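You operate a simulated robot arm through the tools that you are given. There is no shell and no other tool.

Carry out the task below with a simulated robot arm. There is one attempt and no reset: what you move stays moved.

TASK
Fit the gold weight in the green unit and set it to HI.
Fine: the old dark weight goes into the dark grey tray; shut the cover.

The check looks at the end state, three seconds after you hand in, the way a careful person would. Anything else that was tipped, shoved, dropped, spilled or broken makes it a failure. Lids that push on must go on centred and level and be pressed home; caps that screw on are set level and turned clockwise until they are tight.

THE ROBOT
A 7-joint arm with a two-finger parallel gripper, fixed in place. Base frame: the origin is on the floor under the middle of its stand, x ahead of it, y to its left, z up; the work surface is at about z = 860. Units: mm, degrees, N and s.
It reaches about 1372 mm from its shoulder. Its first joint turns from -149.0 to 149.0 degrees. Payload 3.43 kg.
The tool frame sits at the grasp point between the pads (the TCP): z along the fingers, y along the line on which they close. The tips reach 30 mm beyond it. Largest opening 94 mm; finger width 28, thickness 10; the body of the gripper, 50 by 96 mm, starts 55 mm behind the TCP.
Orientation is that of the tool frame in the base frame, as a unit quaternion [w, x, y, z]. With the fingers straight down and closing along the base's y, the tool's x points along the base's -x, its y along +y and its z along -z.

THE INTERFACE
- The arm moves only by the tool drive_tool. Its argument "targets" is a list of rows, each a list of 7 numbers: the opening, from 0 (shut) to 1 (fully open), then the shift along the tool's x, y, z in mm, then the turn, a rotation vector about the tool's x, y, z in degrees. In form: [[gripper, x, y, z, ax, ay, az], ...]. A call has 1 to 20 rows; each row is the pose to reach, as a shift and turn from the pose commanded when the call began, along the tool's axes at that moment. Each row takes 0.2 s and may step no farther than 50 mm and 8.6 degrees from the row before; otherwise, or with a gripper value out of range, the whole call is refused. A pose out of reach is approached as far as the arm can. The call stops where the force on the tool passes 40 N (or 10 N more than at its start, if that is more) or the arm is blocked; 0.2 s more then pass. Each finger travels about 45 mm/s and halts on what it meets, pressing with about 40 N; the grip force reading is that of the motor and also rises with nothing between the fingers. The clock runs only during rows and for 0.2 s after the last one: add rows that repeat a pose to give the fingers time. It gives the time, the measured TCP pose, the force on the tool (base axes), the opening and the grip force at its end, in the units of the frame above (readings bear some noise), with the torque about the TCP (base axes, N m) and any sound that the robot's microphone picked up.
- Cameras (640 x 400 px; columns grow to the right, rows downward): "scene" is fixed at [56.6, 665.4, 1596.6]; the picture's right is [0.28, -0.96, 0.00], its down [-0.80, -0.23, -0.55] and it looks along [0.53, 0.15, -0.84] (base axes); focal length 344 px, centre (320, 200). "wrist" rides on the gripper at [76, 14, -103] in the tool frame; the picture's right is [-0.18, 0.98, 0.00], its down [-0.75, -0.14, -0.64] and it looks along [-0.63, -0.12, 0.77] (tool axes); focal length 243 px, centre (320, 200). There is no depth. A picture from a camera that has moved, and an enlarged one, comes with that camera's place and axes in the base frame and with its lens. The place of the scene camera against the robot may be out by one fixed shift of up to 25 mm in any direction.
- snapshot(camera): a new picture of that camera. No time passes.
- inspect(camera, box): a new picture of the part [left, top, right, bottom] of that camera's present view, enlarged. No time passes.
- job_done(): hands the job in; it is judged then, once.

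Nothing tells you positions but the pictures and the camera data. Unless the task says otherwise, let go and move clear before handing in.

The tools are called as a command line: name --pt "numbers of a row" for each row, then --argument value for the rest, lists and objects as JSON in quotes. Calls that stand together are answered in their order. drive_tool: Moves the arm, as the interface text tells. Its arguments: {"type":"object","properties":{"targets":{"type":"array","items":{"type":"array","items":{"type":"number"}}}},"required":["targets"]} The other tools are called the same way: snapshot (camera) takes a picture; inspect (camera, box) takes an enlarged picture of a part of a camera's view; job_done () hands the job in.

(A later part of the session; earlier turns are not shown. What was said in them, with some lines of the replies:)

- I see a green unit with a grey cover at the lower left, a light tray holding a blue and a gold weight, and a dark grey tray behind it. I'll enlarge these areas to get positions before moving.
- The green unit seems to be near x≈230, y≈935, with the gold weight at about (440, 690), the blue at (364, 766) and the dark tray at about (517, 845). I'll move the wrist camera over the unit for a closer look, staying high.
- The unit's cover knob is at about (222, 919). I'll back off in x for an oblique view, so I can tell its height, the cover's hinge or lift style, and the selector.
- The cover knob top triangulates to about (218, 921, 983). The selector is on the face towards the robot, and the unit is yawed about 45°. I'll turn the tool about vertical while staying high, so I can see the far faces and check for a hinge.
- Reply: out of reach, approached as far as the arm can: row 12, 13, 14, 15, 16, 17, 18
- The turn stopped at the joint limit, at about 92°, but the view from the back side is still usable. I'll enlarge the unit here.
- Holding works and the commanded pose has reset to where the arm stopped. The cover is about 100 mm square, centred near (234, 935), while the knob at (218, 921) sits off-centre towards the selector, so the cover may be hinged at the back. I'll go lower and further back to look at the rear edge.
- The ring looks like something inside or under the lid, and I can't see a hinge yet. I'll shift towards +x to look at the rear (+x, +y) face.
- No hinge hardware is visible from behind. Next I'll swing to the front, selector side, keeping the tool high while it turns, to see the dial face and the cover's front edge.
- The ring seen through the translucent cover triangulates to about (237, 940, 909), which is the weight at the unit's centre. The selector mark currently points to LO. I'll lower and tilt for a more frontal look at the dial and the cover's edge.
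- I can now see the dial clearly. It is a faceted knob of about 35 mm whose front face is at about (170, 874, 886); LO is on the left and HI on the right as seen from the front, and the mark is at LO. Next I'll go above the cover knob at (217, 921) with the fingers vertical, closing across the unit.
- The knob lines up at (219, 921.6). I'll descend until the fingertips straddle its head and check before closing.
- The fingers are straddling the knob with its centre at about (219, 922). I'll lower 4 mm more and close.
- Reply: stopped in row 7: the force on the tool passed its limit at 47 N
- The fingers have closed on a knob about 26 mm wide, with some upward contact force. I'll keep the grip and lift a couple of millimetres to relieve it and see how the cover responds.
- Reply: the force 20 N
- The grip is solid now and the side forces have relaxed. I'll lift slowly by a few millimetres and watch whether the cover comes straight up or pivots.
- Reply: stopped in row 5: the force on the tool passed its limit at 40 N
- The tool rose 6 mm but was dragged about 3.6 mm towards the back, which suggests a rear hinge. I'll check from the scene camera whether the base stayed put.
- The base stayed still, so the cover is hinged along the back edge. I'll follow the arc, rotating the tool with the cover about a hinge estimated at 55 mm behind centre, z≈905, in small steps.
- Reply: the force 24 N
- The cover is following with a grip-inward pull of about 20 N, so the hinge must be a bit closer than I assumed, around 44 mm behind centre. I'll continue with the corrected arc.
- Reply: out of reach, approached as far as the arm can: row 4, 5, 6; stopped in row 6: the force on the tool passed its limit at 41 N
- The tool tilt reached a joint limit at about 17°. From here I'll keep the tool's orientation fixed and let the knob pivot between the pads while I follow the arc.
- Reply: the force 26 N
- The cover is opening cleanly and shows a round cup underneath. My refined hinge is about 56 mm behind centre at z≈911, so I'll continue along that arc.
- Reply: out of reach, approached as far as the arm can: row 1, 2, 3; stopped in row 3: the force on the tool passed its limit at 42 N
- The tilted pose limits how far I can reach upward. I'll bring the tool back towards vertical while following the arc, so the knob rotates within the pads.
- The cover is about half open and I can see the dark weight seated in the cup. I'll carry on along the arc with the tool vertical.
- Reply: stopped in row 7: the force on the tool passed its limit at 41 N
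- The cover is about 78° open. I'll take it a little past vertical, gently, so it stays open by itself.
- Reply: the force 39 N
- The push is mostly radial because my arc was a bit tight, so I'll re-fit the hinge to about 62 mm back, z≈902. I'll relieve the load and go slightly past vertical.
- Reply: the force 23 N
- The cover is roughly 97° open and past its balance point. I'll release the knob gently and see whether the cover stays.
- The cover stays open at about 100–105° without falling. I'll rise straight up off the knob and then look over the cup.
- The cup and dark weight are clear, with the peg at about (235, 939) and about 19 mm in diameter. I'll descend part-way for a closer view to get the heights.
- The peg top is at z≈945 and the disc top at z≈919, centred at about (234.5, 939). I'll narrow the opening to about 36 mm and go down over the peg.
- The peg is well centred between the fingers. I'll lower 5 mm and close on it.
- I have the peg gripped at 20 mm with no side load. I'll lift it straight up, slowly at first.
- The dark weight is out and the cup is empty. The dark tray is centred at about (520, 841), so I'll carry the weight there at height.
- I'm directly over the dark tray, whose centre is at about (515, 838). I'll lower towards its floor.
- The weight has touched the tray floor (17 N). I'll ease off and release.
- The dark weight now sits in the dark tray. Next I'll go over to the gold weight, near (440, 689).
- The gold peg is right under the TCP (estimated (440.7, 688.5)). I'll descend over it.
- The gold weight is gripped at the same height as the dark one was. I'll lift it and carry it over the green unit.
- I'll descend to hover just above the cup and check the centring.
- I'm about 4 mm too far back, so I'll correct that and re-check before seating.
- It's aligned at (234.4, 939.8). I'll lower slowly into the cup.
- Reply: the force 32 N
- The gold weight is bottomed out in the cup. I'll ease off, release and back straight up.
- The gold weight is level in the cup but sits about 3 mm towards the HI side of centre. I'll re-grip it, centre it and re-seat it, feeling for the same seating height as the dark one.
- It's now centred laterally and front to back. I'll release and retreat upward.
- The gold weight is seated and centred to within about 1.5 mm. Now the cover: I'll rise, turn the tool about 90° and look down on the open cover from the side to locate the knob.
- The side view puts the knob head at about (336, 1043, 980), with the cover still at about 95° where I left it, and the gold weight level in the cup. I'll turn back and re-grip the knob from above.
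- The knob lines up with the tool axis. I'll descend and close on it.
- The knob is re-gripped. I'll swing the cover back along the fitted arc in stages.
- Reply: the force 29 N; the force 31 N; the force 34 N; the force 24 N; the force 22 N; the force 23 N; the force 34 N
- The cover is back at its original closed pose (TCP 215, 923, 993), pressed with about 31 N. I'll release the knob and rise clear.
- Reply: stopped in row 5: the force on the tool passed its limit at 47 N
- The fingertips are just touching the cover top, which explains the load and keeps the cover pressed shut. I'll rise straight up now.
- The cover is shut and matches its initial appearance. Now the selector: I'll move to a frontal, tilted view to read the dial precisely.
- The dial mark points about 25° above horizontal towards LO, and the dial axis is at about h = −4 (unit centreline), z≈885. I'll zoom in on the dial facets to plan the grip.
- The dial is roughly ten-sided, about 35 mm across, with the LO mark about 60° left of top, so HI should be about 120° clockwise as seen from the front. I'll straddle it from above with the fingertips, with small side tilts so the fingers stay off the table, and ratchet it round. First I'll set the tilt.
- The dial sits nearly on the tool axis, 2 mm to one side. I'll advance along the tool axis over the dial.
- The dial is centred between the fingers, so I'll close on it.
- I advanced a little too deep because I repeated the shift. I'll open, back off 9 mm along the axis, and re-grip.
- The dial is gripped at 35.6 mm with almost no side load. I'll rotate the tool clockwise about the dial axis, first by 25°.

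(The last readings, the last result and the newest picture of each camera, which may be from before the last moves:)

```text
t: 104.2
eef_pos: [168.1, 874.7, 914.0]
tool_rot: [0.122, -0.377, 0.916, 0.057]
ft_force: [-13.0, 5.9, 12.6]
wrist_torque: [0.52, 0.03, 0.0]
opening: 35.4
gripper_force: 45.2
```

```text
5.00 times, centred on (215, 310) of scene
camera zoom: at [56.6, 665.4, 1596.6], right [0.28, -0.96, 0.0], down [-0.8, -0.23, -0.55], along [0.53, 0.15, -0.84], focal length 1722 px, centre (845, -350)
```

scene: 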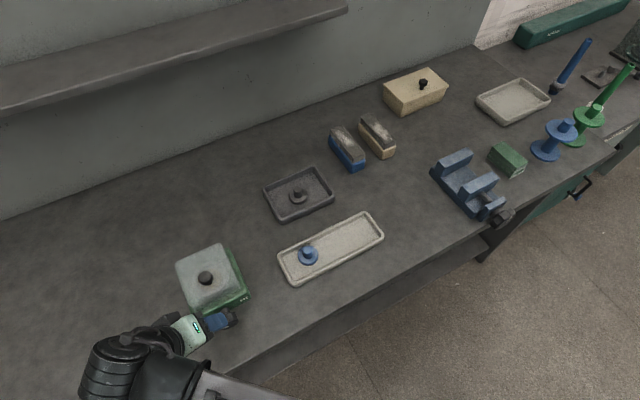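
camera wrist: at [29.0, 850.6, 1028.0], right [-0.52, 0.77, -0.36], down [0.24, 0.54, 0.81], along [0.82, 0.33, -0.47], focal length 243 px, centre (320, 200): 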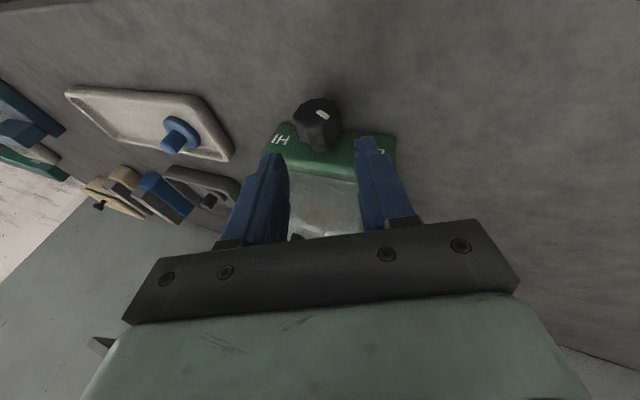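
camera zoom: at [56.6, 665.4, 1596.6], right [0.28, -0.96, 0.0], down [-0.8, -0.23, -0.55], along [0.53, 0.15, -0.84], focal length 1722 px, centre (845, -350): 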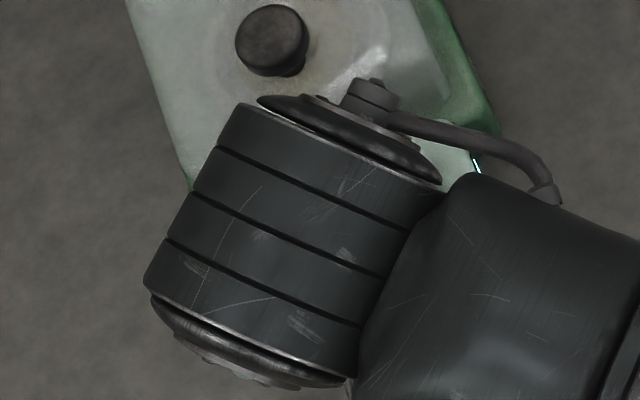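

The dial turns with the gripper. I'll continue another 25° with a slight correction to unload the side force.

drive_tool --pt "0.25 -0.2 -2.2 -0.7 -6.03 0.04 1.65" --pt "0.25 -0.1 -5.06 -0.32 -12.06 0.09 3.3" --pt "0.25 0.13 -8.0 0.47 -18.09 0.13 4.95" --pt "0.25 0.43 -10.83 1.57 -24.1 0.18 6.6" --pt "0.25 0.43 -10.83 1.57 -24.1 0.18 6.6"

inspect --camera "wrist" --box '[240, 80, 400, 240]'

snapshot --camera "scene"

```text
t: 105.4
eef_pos: [177.0, 866.4, 909.6]
tool_rot: [0.035, -0.342, 0.904, 0.253]
ft_force: [-14.4, 5.7, 6.9]
wrist_torque: [-0.18, 0.87, 0.75]
opening: 35.4
gripper_force: 45.2
```

```text
2.50 times, centred on (320, 160) of wrist
camera zoom: at [122.0, 780.0, 989.0], right [-0.48, 0.74, 0.47], down [0.74, 0.05, 0.67], along [0.47, 0.67, -0.57], focal length 606 px, centre (320, 300)
```

zoom: 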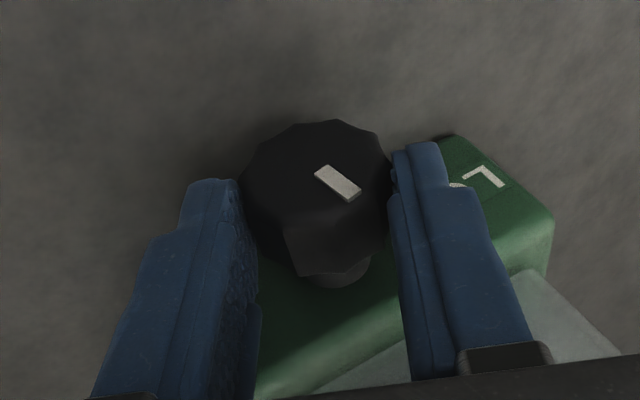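

```text
taken
```

scene: 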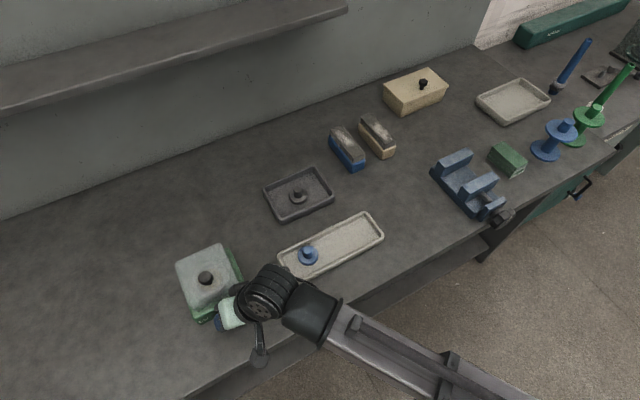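

drive_tool --pt "0.25 0.02 -0.5 0.1 -3.9 0.03 1.05" --pt "0.25 0.07 -2.5 0.26 -8.2 0.06 2.24" --pt "0.25 0.07 -2.5 0.26 -8.2 0.06 2.24"

```text
t: 106.2
eef_pos: [179.8, 863.9, 909.4]
tool_rot: [0.005, -0.326, 0.892, 0.315]
ft_force: [-9.9, -15.2, -6.7]
wrist_torque: [0.18, -0.43, -0.3]
opening: 35.4
gripper_force: 44.6
```

The dial has turned about 58°. I'll open and back off along the tool axis to re-grip for the second stroke.

drive_tool --pt "0.4 0 0 0 0 0 0" --pt "0.45 0 0 0 0 0 0" --pt "0.45 0 0 -10 0 0 0" --pt "0.45 0 0 -30 0 0 0" --pt "0.45 0 0 -50 0 0 0" --pt "0.45 0 0 -50 0 0 0"

inspect --camera "wrist" --box '[240, 60, 400, 220]'

inspect --camera "scene" --box '[160, 250, 280, 350]'

```text
t: 107.6
eef_pos: [188.2, 836.4, 949.6]
tool_rot: [0.004, -0.325, 0.891, 0.316]
ft_force: [-0.5, 0.3, -0.2]
wrist_torque: [0.0, -0.01, -0.04]
opening: 42.2
gripper_force: 0.0
```

```text
2.50 times, centred on (320, 140) of wrist
camera zoom: at [141.0, 742.1, 1024.2], right [-0.43, 0.68, 0.59], down [0.8, -0.01, 0.6], along [0.42, 0.73, -0.54], focal length 606 px, centre (320, 350)
```

zoom: 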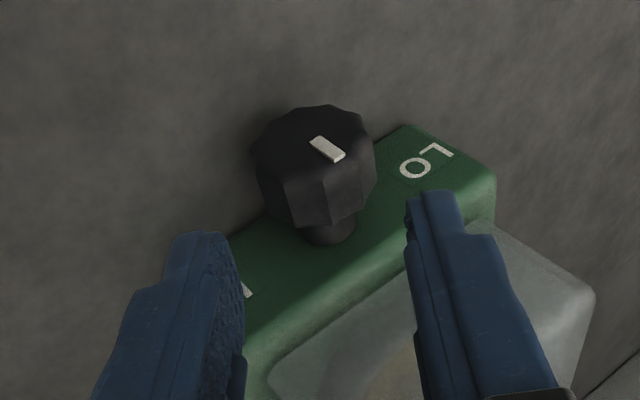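

```text
4.00 times, centred on (220, 300) of scene
camera zoom: at [56.6, 665.4, 1596.6], right [0.28, -0.96, 0.0], down [-0.8, -0.23, -0.55], along [0.53, 0.15, -0.84], focal length 1378 px, centre (720, -200)
```

zoom: 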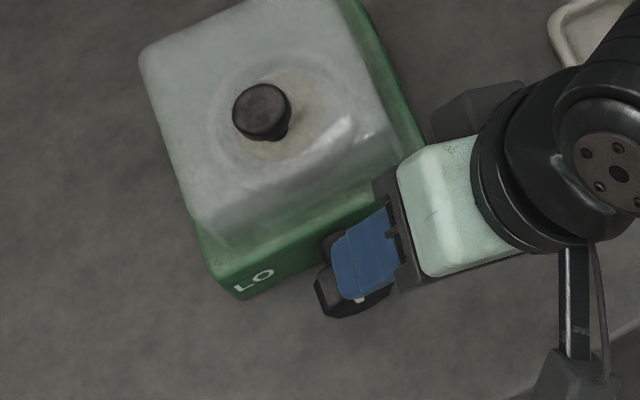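

drive_tool --pt "0.45 0.17 9.9 0.63 7.24 0 -1.98" --pt "0.45 0.69 19.7 2.5 14.5 0 -3.96" --pt "0.45 1.54 29.1 5.58 21.7 0 -5.94" --pt "0.45 2.7 38 9.8 28.95 0 -7.92" --pt "0.45 4.2 46.3 15.1 36.2 0 -9.9" --pt "0.45 5.9 53.7 21.5 43.4 0 -11.9" --pt "0.45 7.9 60.3 28.7 50.7 0 -13.9" --pt "0.45 10.1 65.8 36.6 57.9 -0.4 -15.8" --pt "0.45 10.1 65.8 36.6 57.9 -0.4 -15.8"

inspect --camera "wrist" --box '[240, 60, 400, 220]'

snapshot --camera "scene"

```text
t: 109.6
eef_pos: [134.6, 889.4, 955.4]
tool_rot: [0.206, -0.395, 0.881, -0.157]
ft_force: [0.1, 0.3, 0.0]
wrist_torque: [-0.01, -0.01, 0.0]
opening: 42.3
gripper_force: 0.1
```

```text
2.50 times, centred on (320, 140) of wrist
camera zoom: at [31.7, 852.3, 1019.3], right [-0.51, 0.77, -0.39], down [0.23, 0.56, 0.8], along [0.83, 0.32, -0.46], focal length 606 px, centre (320, 350)
```

zoom: 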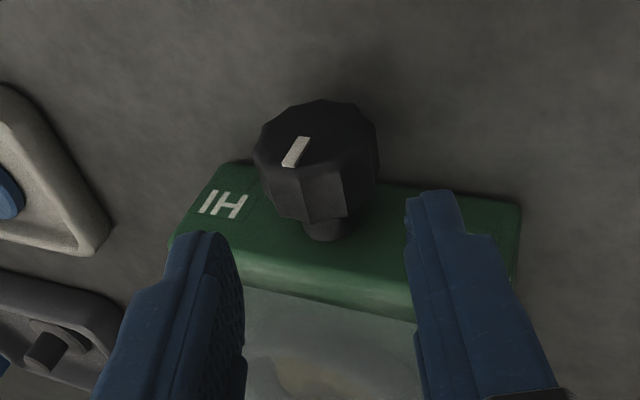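

```text
taken
```

scene: 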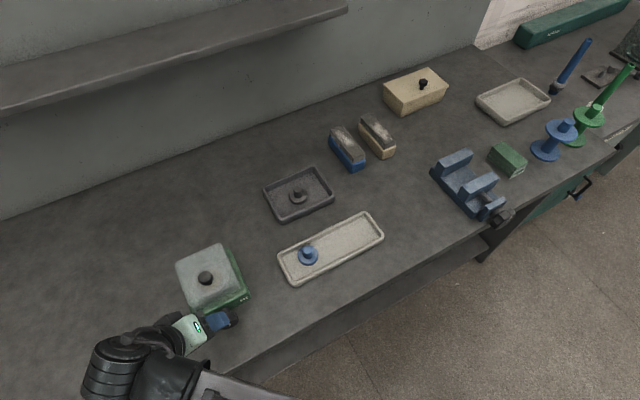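

Now for the second stroke: I'll approach along the tool axis and close in the same call.

drive_tool --pt "0.45 0 -1 15 0 0 0" --pt "0.45 0 -1 30 0 0 0" --pt "0.45 0 -1 42 0 0 0" --pt "0.45 0 -1 50 0 0 0" --pt "0.45 0 -1 50 0 0 0" --pt "0.36 0 -1 50 0 0 0" --pt "0.25 0 -1 50 0 0 0" --pt "0.25 0 -1 50 0 0 0"

inspect --camera "wrist" --box '[240, 80, 400, 240]'

```text
t: 111.4
eef_pos: [159.6, 883.2, 912.3]
tool_rot: [0.207, -0.396, 0.881, -0.156]
ft_force: [-2.7, 3.7, -2.7]
wrist_torque: [0.2, 0.02, 0.23]
opening: 35.6
gripper_force: 44.7
```

```text
2.50 times, centred on (320, 160) of wrist
camera zoom: at [56.6, 846.5, 976.8], right [-0.51, 0.77, -0.39], down [0.23, 0.55, 0.8], along [0.83, 0.32, -0.46], focal length 606 px, centre (320, 300)
```

zoom: 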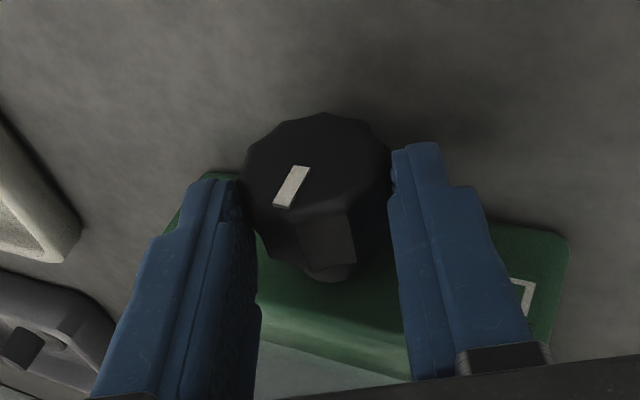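

drive_tool --pt "0.25 0 -2.75 0 -6.03 0.04 1.65" --pt "0.25 0.07 -5.5 0.25 -12.06 0.09 3.3" --pt "0.25 0.2 -8.1 0.75 -18.09 0.13 4.95" --pt "0.25 0.43 -10.6 1.57 -24.1 0.18 6.6" --pt "0.25 0.87 -12.9 3.15 -30.2 0.22 8.25" --pt "0.25 1.4 -15.05 5.0 -36.2 0.26 9.9" --pt "0.25 1.9 -17.1 7.0 -42.2 0.3 11.55" --pt "0.25 2.55 -18.85 9.25 -48.25 0.35 13.2" --pt "0.25 2.55 -18.85 9.25 -48.25 0.35 13.2"

inspect --camera "wrist" --box '[240, 80, 400, 240]'

```text
t: 113.4
eef_pos: [176.3, 866.0, 912.6]
tool_rot: [0.042, -0.344, 0.907, 0.24]
ft_force: [24.6, -24.5, 12.0]
wrist_torque: [-0.76, -0.33, 0.06]
opening: 35.8
gripper_force: 45.4
```

```text
2.50 times, centred on (320, 160) of wrist
camera zoom: at [120.4, 782.5, 991.0], right [-0.49, 0.75, 0.44], down [0.72, 0.06, 0.69], along [0.49, 0.66, -0.57], focal length 606 px, centre (320, 300)
```

zoom: 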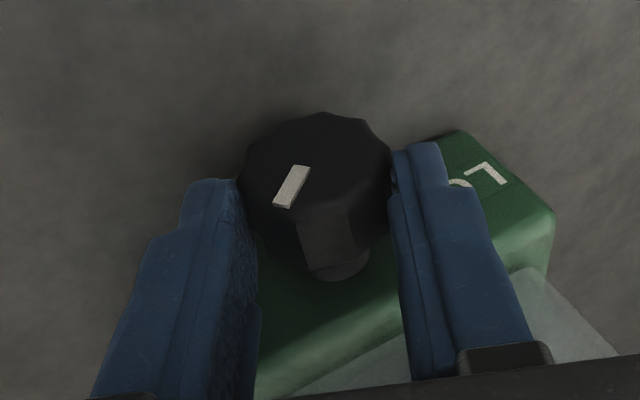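

The dial has turned about 107° in total. I'll relieve the side load and turn the remaining few degrees towards HI.

drive_tool --pt "0.25 0 -2.5 0 0 0 0" --pt "0.25 0 -4.4 0.1 -3.9 0.03 1.05" --pt "0.25 0.07 -6.4 0.3 -8.2 0.06 2.24" --pt "0.25 0.07 -6.4 0.3 -8.2 0.06 2.24"

inspect --camera "wrist" --box '[240, 80, 400, 240]'

```text
t: 114.4
eef_pos: [179.5, 863.6, 910.2]
tool_rot: [0.012, -0.328, 0.893, 0.306]
ft_force: [19.0, -14.9, 22.6]
wrist_torque: [0.48, -0.74, -0.57]
opening: 35.6
gripper_force: 45.0
```

```text
2.50 times, centred on (320, 160) of wrist
camera zoom: at [131.6, 771.5, 985.0], right [-0.44, 0.69, 0.57], down [0.79, -0.01, 0.61], along [0.43, 0.72, -0.55], focal length 606 px, centre (320, 300)
```

zoom: 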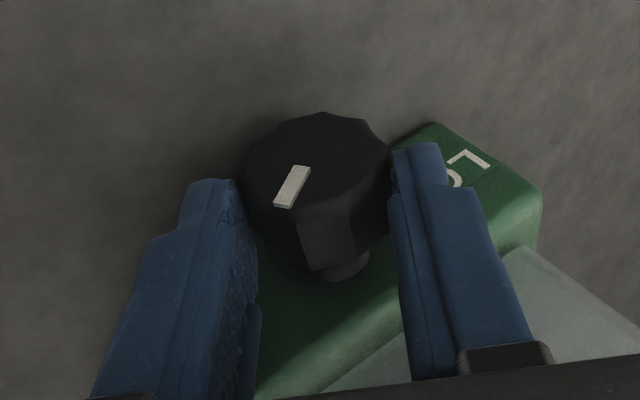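

drive_tool --pt "0.25 -0.4 0 -1.5 0 0 0" --pt "0.4 -0.4 0 -1.5 0 0 0" --pt "0.45 0 0 -1.5 0 0 0" --pt "0.45 0 0 -12 0 0 0" --pt "0.45 0 0 -32 0 0 0" --pt "0.45 0 0 -50 0 0 0" --pt "0.45 0 0 -50 0 0 0"

snapshot --camera "wrist"

inspect --camera "wrist" --box '[240, 60, 400, 220]'

```text
t: 116.0
eef_pos: [188.0, 835.6, 951.3]
tool_rot: [0.01, -0.328, 0.894, 0.305]
ft_force: [0.4, -0.8, -0.3]
wrist_torque: [-0.02, -0.01, -0.01]
opening: 42.0
gripper_force: 0.2
```

```text
taken
camera wrist: at [140.2, 743.1, 1026.2], right [-0.44, 0.7, 0.57], down [0.79, 0.0, 0.61], along [0.43, 0.72, -0.55], focal length 243 px, centre (320, 200)
```

wrist: 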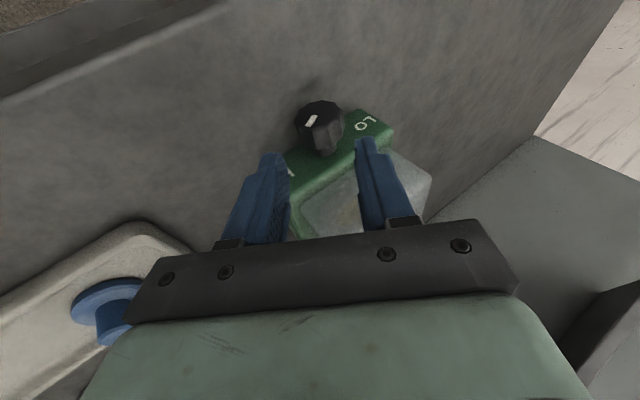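

```text
2.50 times, centred on (320, 140) of wrist
camera zoom: at [140.2, 743.1, 1026.2], right [-0.44, 0.7, 0.57], down [0.79, 0.0, 0.61], along [0.43, 0.72, -0.55], focal length 606 px, centre (320, 350)
```

zoom: 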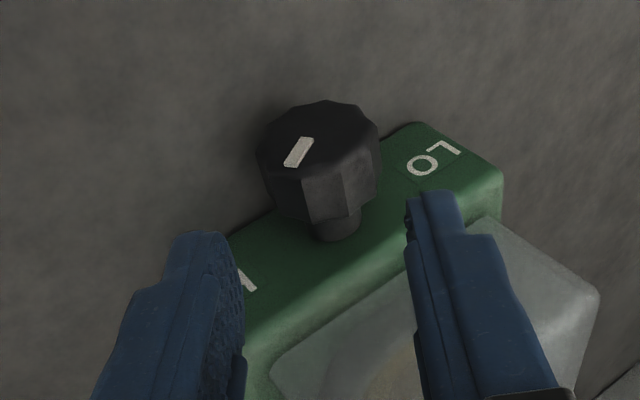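

I'll swing back to upright and go to the frontal viewing pose to read the mark.

drive_tool --pt "0.45 0.2 10.6 -10 7.7 0 -2.1" --pt "0.45 0.8 20.9 -18 15.4 -0.1 -4.2" --pt "0.45 1.75 30.9 -24 23.2 -0.2 -6.3" --pt "0.45 3.07 40.3 -29 30.9 -0.2 -8.4" --pt "0.45 3.07 40.3 -29 30.9 -0.2 -8.4"

```text
t: 117.2
eef_pos: [165.5, 843.4, 995.0]
tool_rot: [0.121, -0.378, 0.916, 0.055]
ft_force: [-0.8, 0.2, 0.1]
wrist_torque: [0.01, -0.02, 0.01]
opening: 42.4
gripper_force: 0.0
```

drive_tool --pt "0.45 18 5 -3.5 0 -6.25 0" --pt "0.45 36 10 -7 0 -12.5 0" --pt "0.45 54 15 -10.5 0 -18.75 0" --pt "0.45 72.7 20.6 -14.6 0 -25 0" --pt "0.45 72.7 20.6 -14.6 0 -25 0"

snapshot --camera "wrist"

inspect --camera "wrist" --box '[290, 80, 350, 140]'

inspect --camera "wrist" --box '[260, 60, 400, 190]'

inspect --camera "scene" --box '[200, 295, 250, 340]'

```text
t: 118.4
eef_pos: [99.4, 805.7, 987.5]
tool_rot: [0.318, -0.354, 0.869, 0.134]
ft_force: [-0.5, 0.5, -0.7]
wrist_torque: [0.03, 0.0, 0.0]
opening: 42.5
gripper_force: 0.0
```

```text
taken
camera wrist: at [3.2, 728.2, 1018.2], right [-0.59, 0.8, 0.13], down [0.22, 0.0, 0.98], along [0.78, 0.6, -0.18], focal length 243 px, centre (320, 200)
```

wrist: 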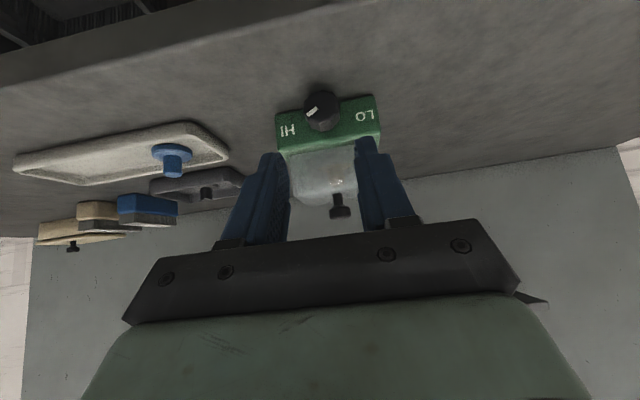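

```text
6.67 times, centred on (320, 110) of wrist
camera zoom: at [3.2, 728.2, 1018.2], right [-0.59, 0.8, 0.13], down [0.22, 0.0, 0.98], along [0.78, 0.6, -0.18], focal length 1618 px, centre (320, 800)
```

zoom: 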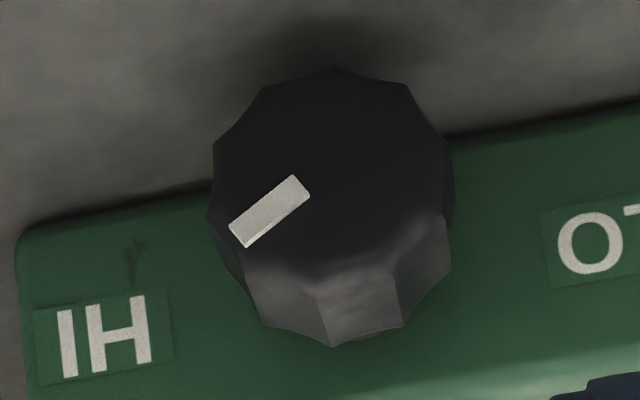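

```text
3.08 times, centred on (330, 125) of wrist
camera zoom: at [3.2, 728.2, 1018.2], right [-0.59, 0.8, 0.13], down [0.22, 0.0, 0.98], along [0.78, 0.6, -0.18], focal length 746 px, centre (289, 431)
```

zoom: 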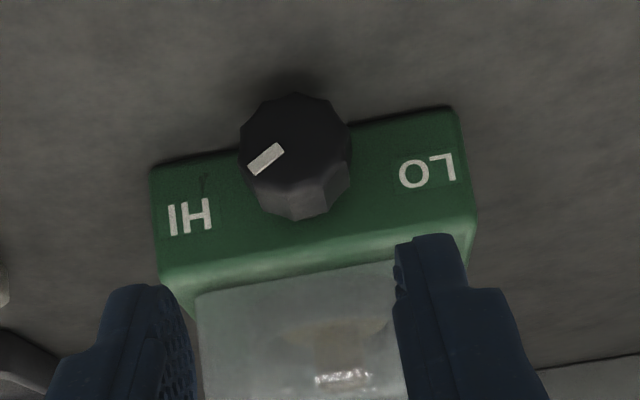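

```text
8.89 times, centred on (225, 318) of scene
camera zoom: at [56.6, 665.4, 1596.6], right [0.28, -0.96, 0.0], down [-0.8, -0.23, -0.55], along [0.53, 0.15, -0.84], focal length 3062 px, centre (1164, -844)
```

zoom: 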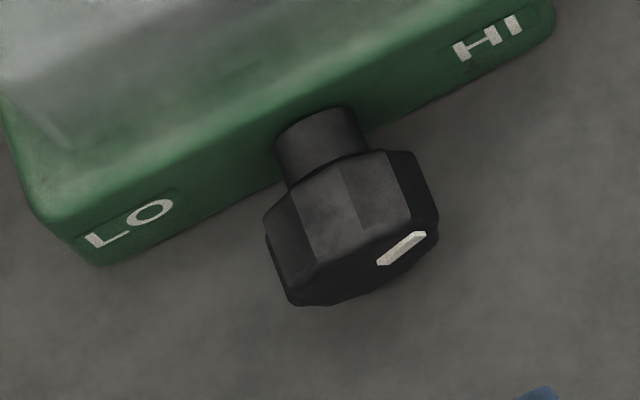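

The mark now points up towards HI, mirrored from where it was at LO (about 30° above horizontal on the HI side). I'll compare the closed cover and the trays against the start pictures.

inspect --camera "scene" --box '[150, 220, 278, 340]'

inspect --camera "scene" --box '[250, 150, 400, 300]'

snapshot --camera "scene"

```text
3.33 times, centred on (214, 280) of scene
camera zoom: at [56.6, 665.4, 1596.6], right [0.28, -0.96, 0.0], down [-0.8, -0.23, -0.55], along [0.53, 0.15, -0.84], focal length 1148 px, centre (673, -67)
```

zoom: 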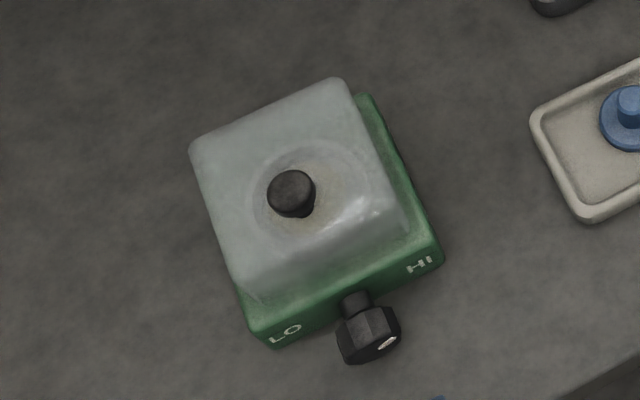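

```text
2.67 times, centred on (325, 225) of scene
camera zoom: at [56.6, 665.4, 1596.6], right [0.28, -0.96, 0.0], down [-0.8, -0.23, -0.55], along [0.53, 0.15, -0.84], focal length 919 px, centre (307, 133)
```

zoom: 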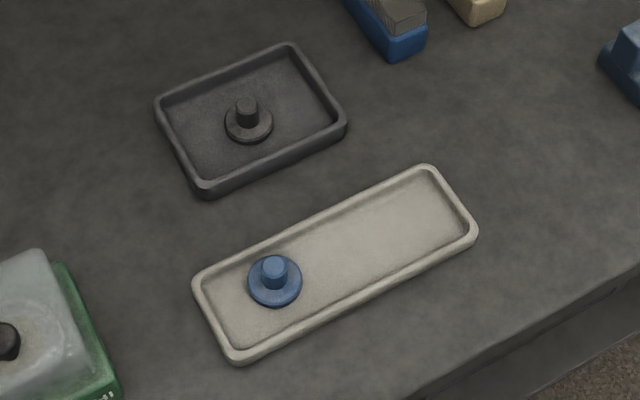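

```text
taken
```

scene: 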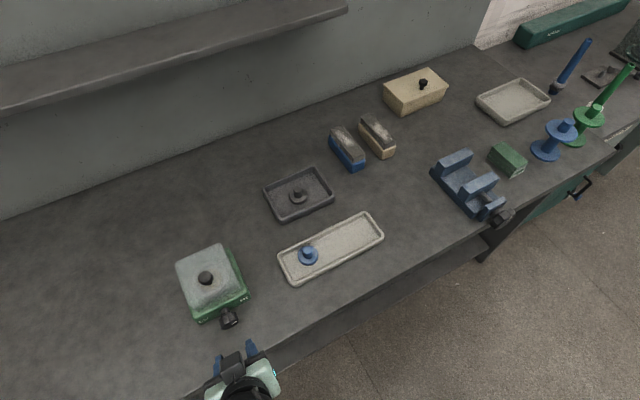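

Everything matches the start layout: the cover is flush, the dark weight is in the dark tray, the blue weight is untouched and the selector is on HI. I'll lift the arm well clear and take a last look.

drive_tool --pt "0.45 -24 0 -29 0 0 0" --pt "0.45 -48 0 -58 0 0 0" --pt "0.45 -72 0 -86 0 0 0" --pt "0.45 -96 0 -115 0 0 0" --pt "0.45 -96 0 -115 0 0 0" --pt "0.45 -96 0 -115 0 0 0"

inspect --camera "scene" --box '[150, 210, 290, 350]'

snapshot --camera "wrist"

```text
t: 119.8
eef_pos: [101.7, 805.7, 1139.0]
tool_rot: [0.316, -0.356, 0.869, 0.135]
ft_force: [-0.2, -0.5, 0.6]
wrist_torque: [0.02, 0.0, 0.01]
opening: 42.1
gripper_force: 0.0
```

```text
2.86 times, centred on (220, 280) of scene
camera zoom: at [56.6, 665.4, 1596.6], right [0.28, -0.96, 0.0], down [-0.8, -0.23, -0.55], along [0.53, 0.15, -0.84], focal length 984 px, centre (606, -29)
```

zoom: 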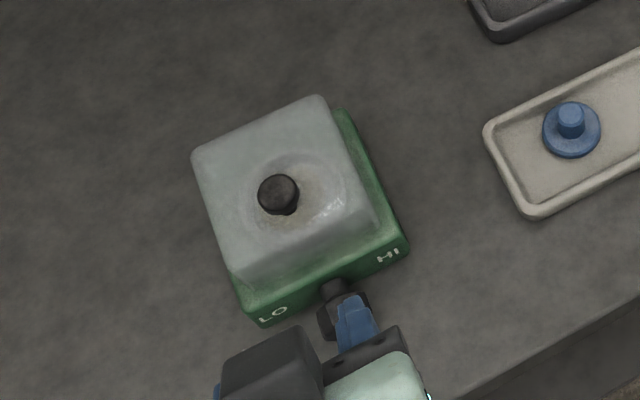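

```text
taken
camera wrist: at [5.6, 727.6, 1169.1], right [-0.59, 0.8, 0.13], down [0.22, 0.01, 0.98], along [0.78, 0.6, -0.18], focal length 243 px, centre (320, 200)
```

wrist: 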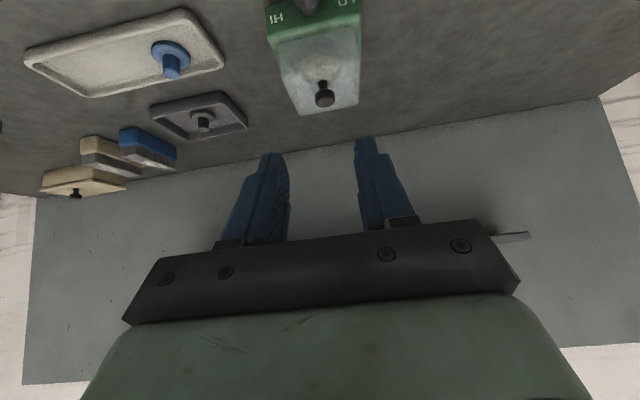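

The arm is clear and high above the bench. The gold weight is in the green unit under the shut cover, the old dark weight is in the dark grey tray, the selector points to HI and nothing else has moved, so I'm handing in.

job_done

```text
The job is handed in.
```

The job is handed in: the gold weight is in the green unit, the cover is shut and the selector is set to HI. The old dark weight is in the dark grey tray.

- **Gold weight:** it sits level in the cup, about 1.5 mm off centre.
- **Cover:** it is hinged at the back. I swung it closed and pressed it down, and in the pictures it matches how it looked at the start.
- **Selector:** I turned it about 118° clockwise. The mark now mirrors its old LO position on the HI side. I felt no hard stop, so that reading is from the pictures only.
- **Everything else:** in the final pictures the blue weight and both trays are where they were at the start. The arm has let go and is well clear of the unit.
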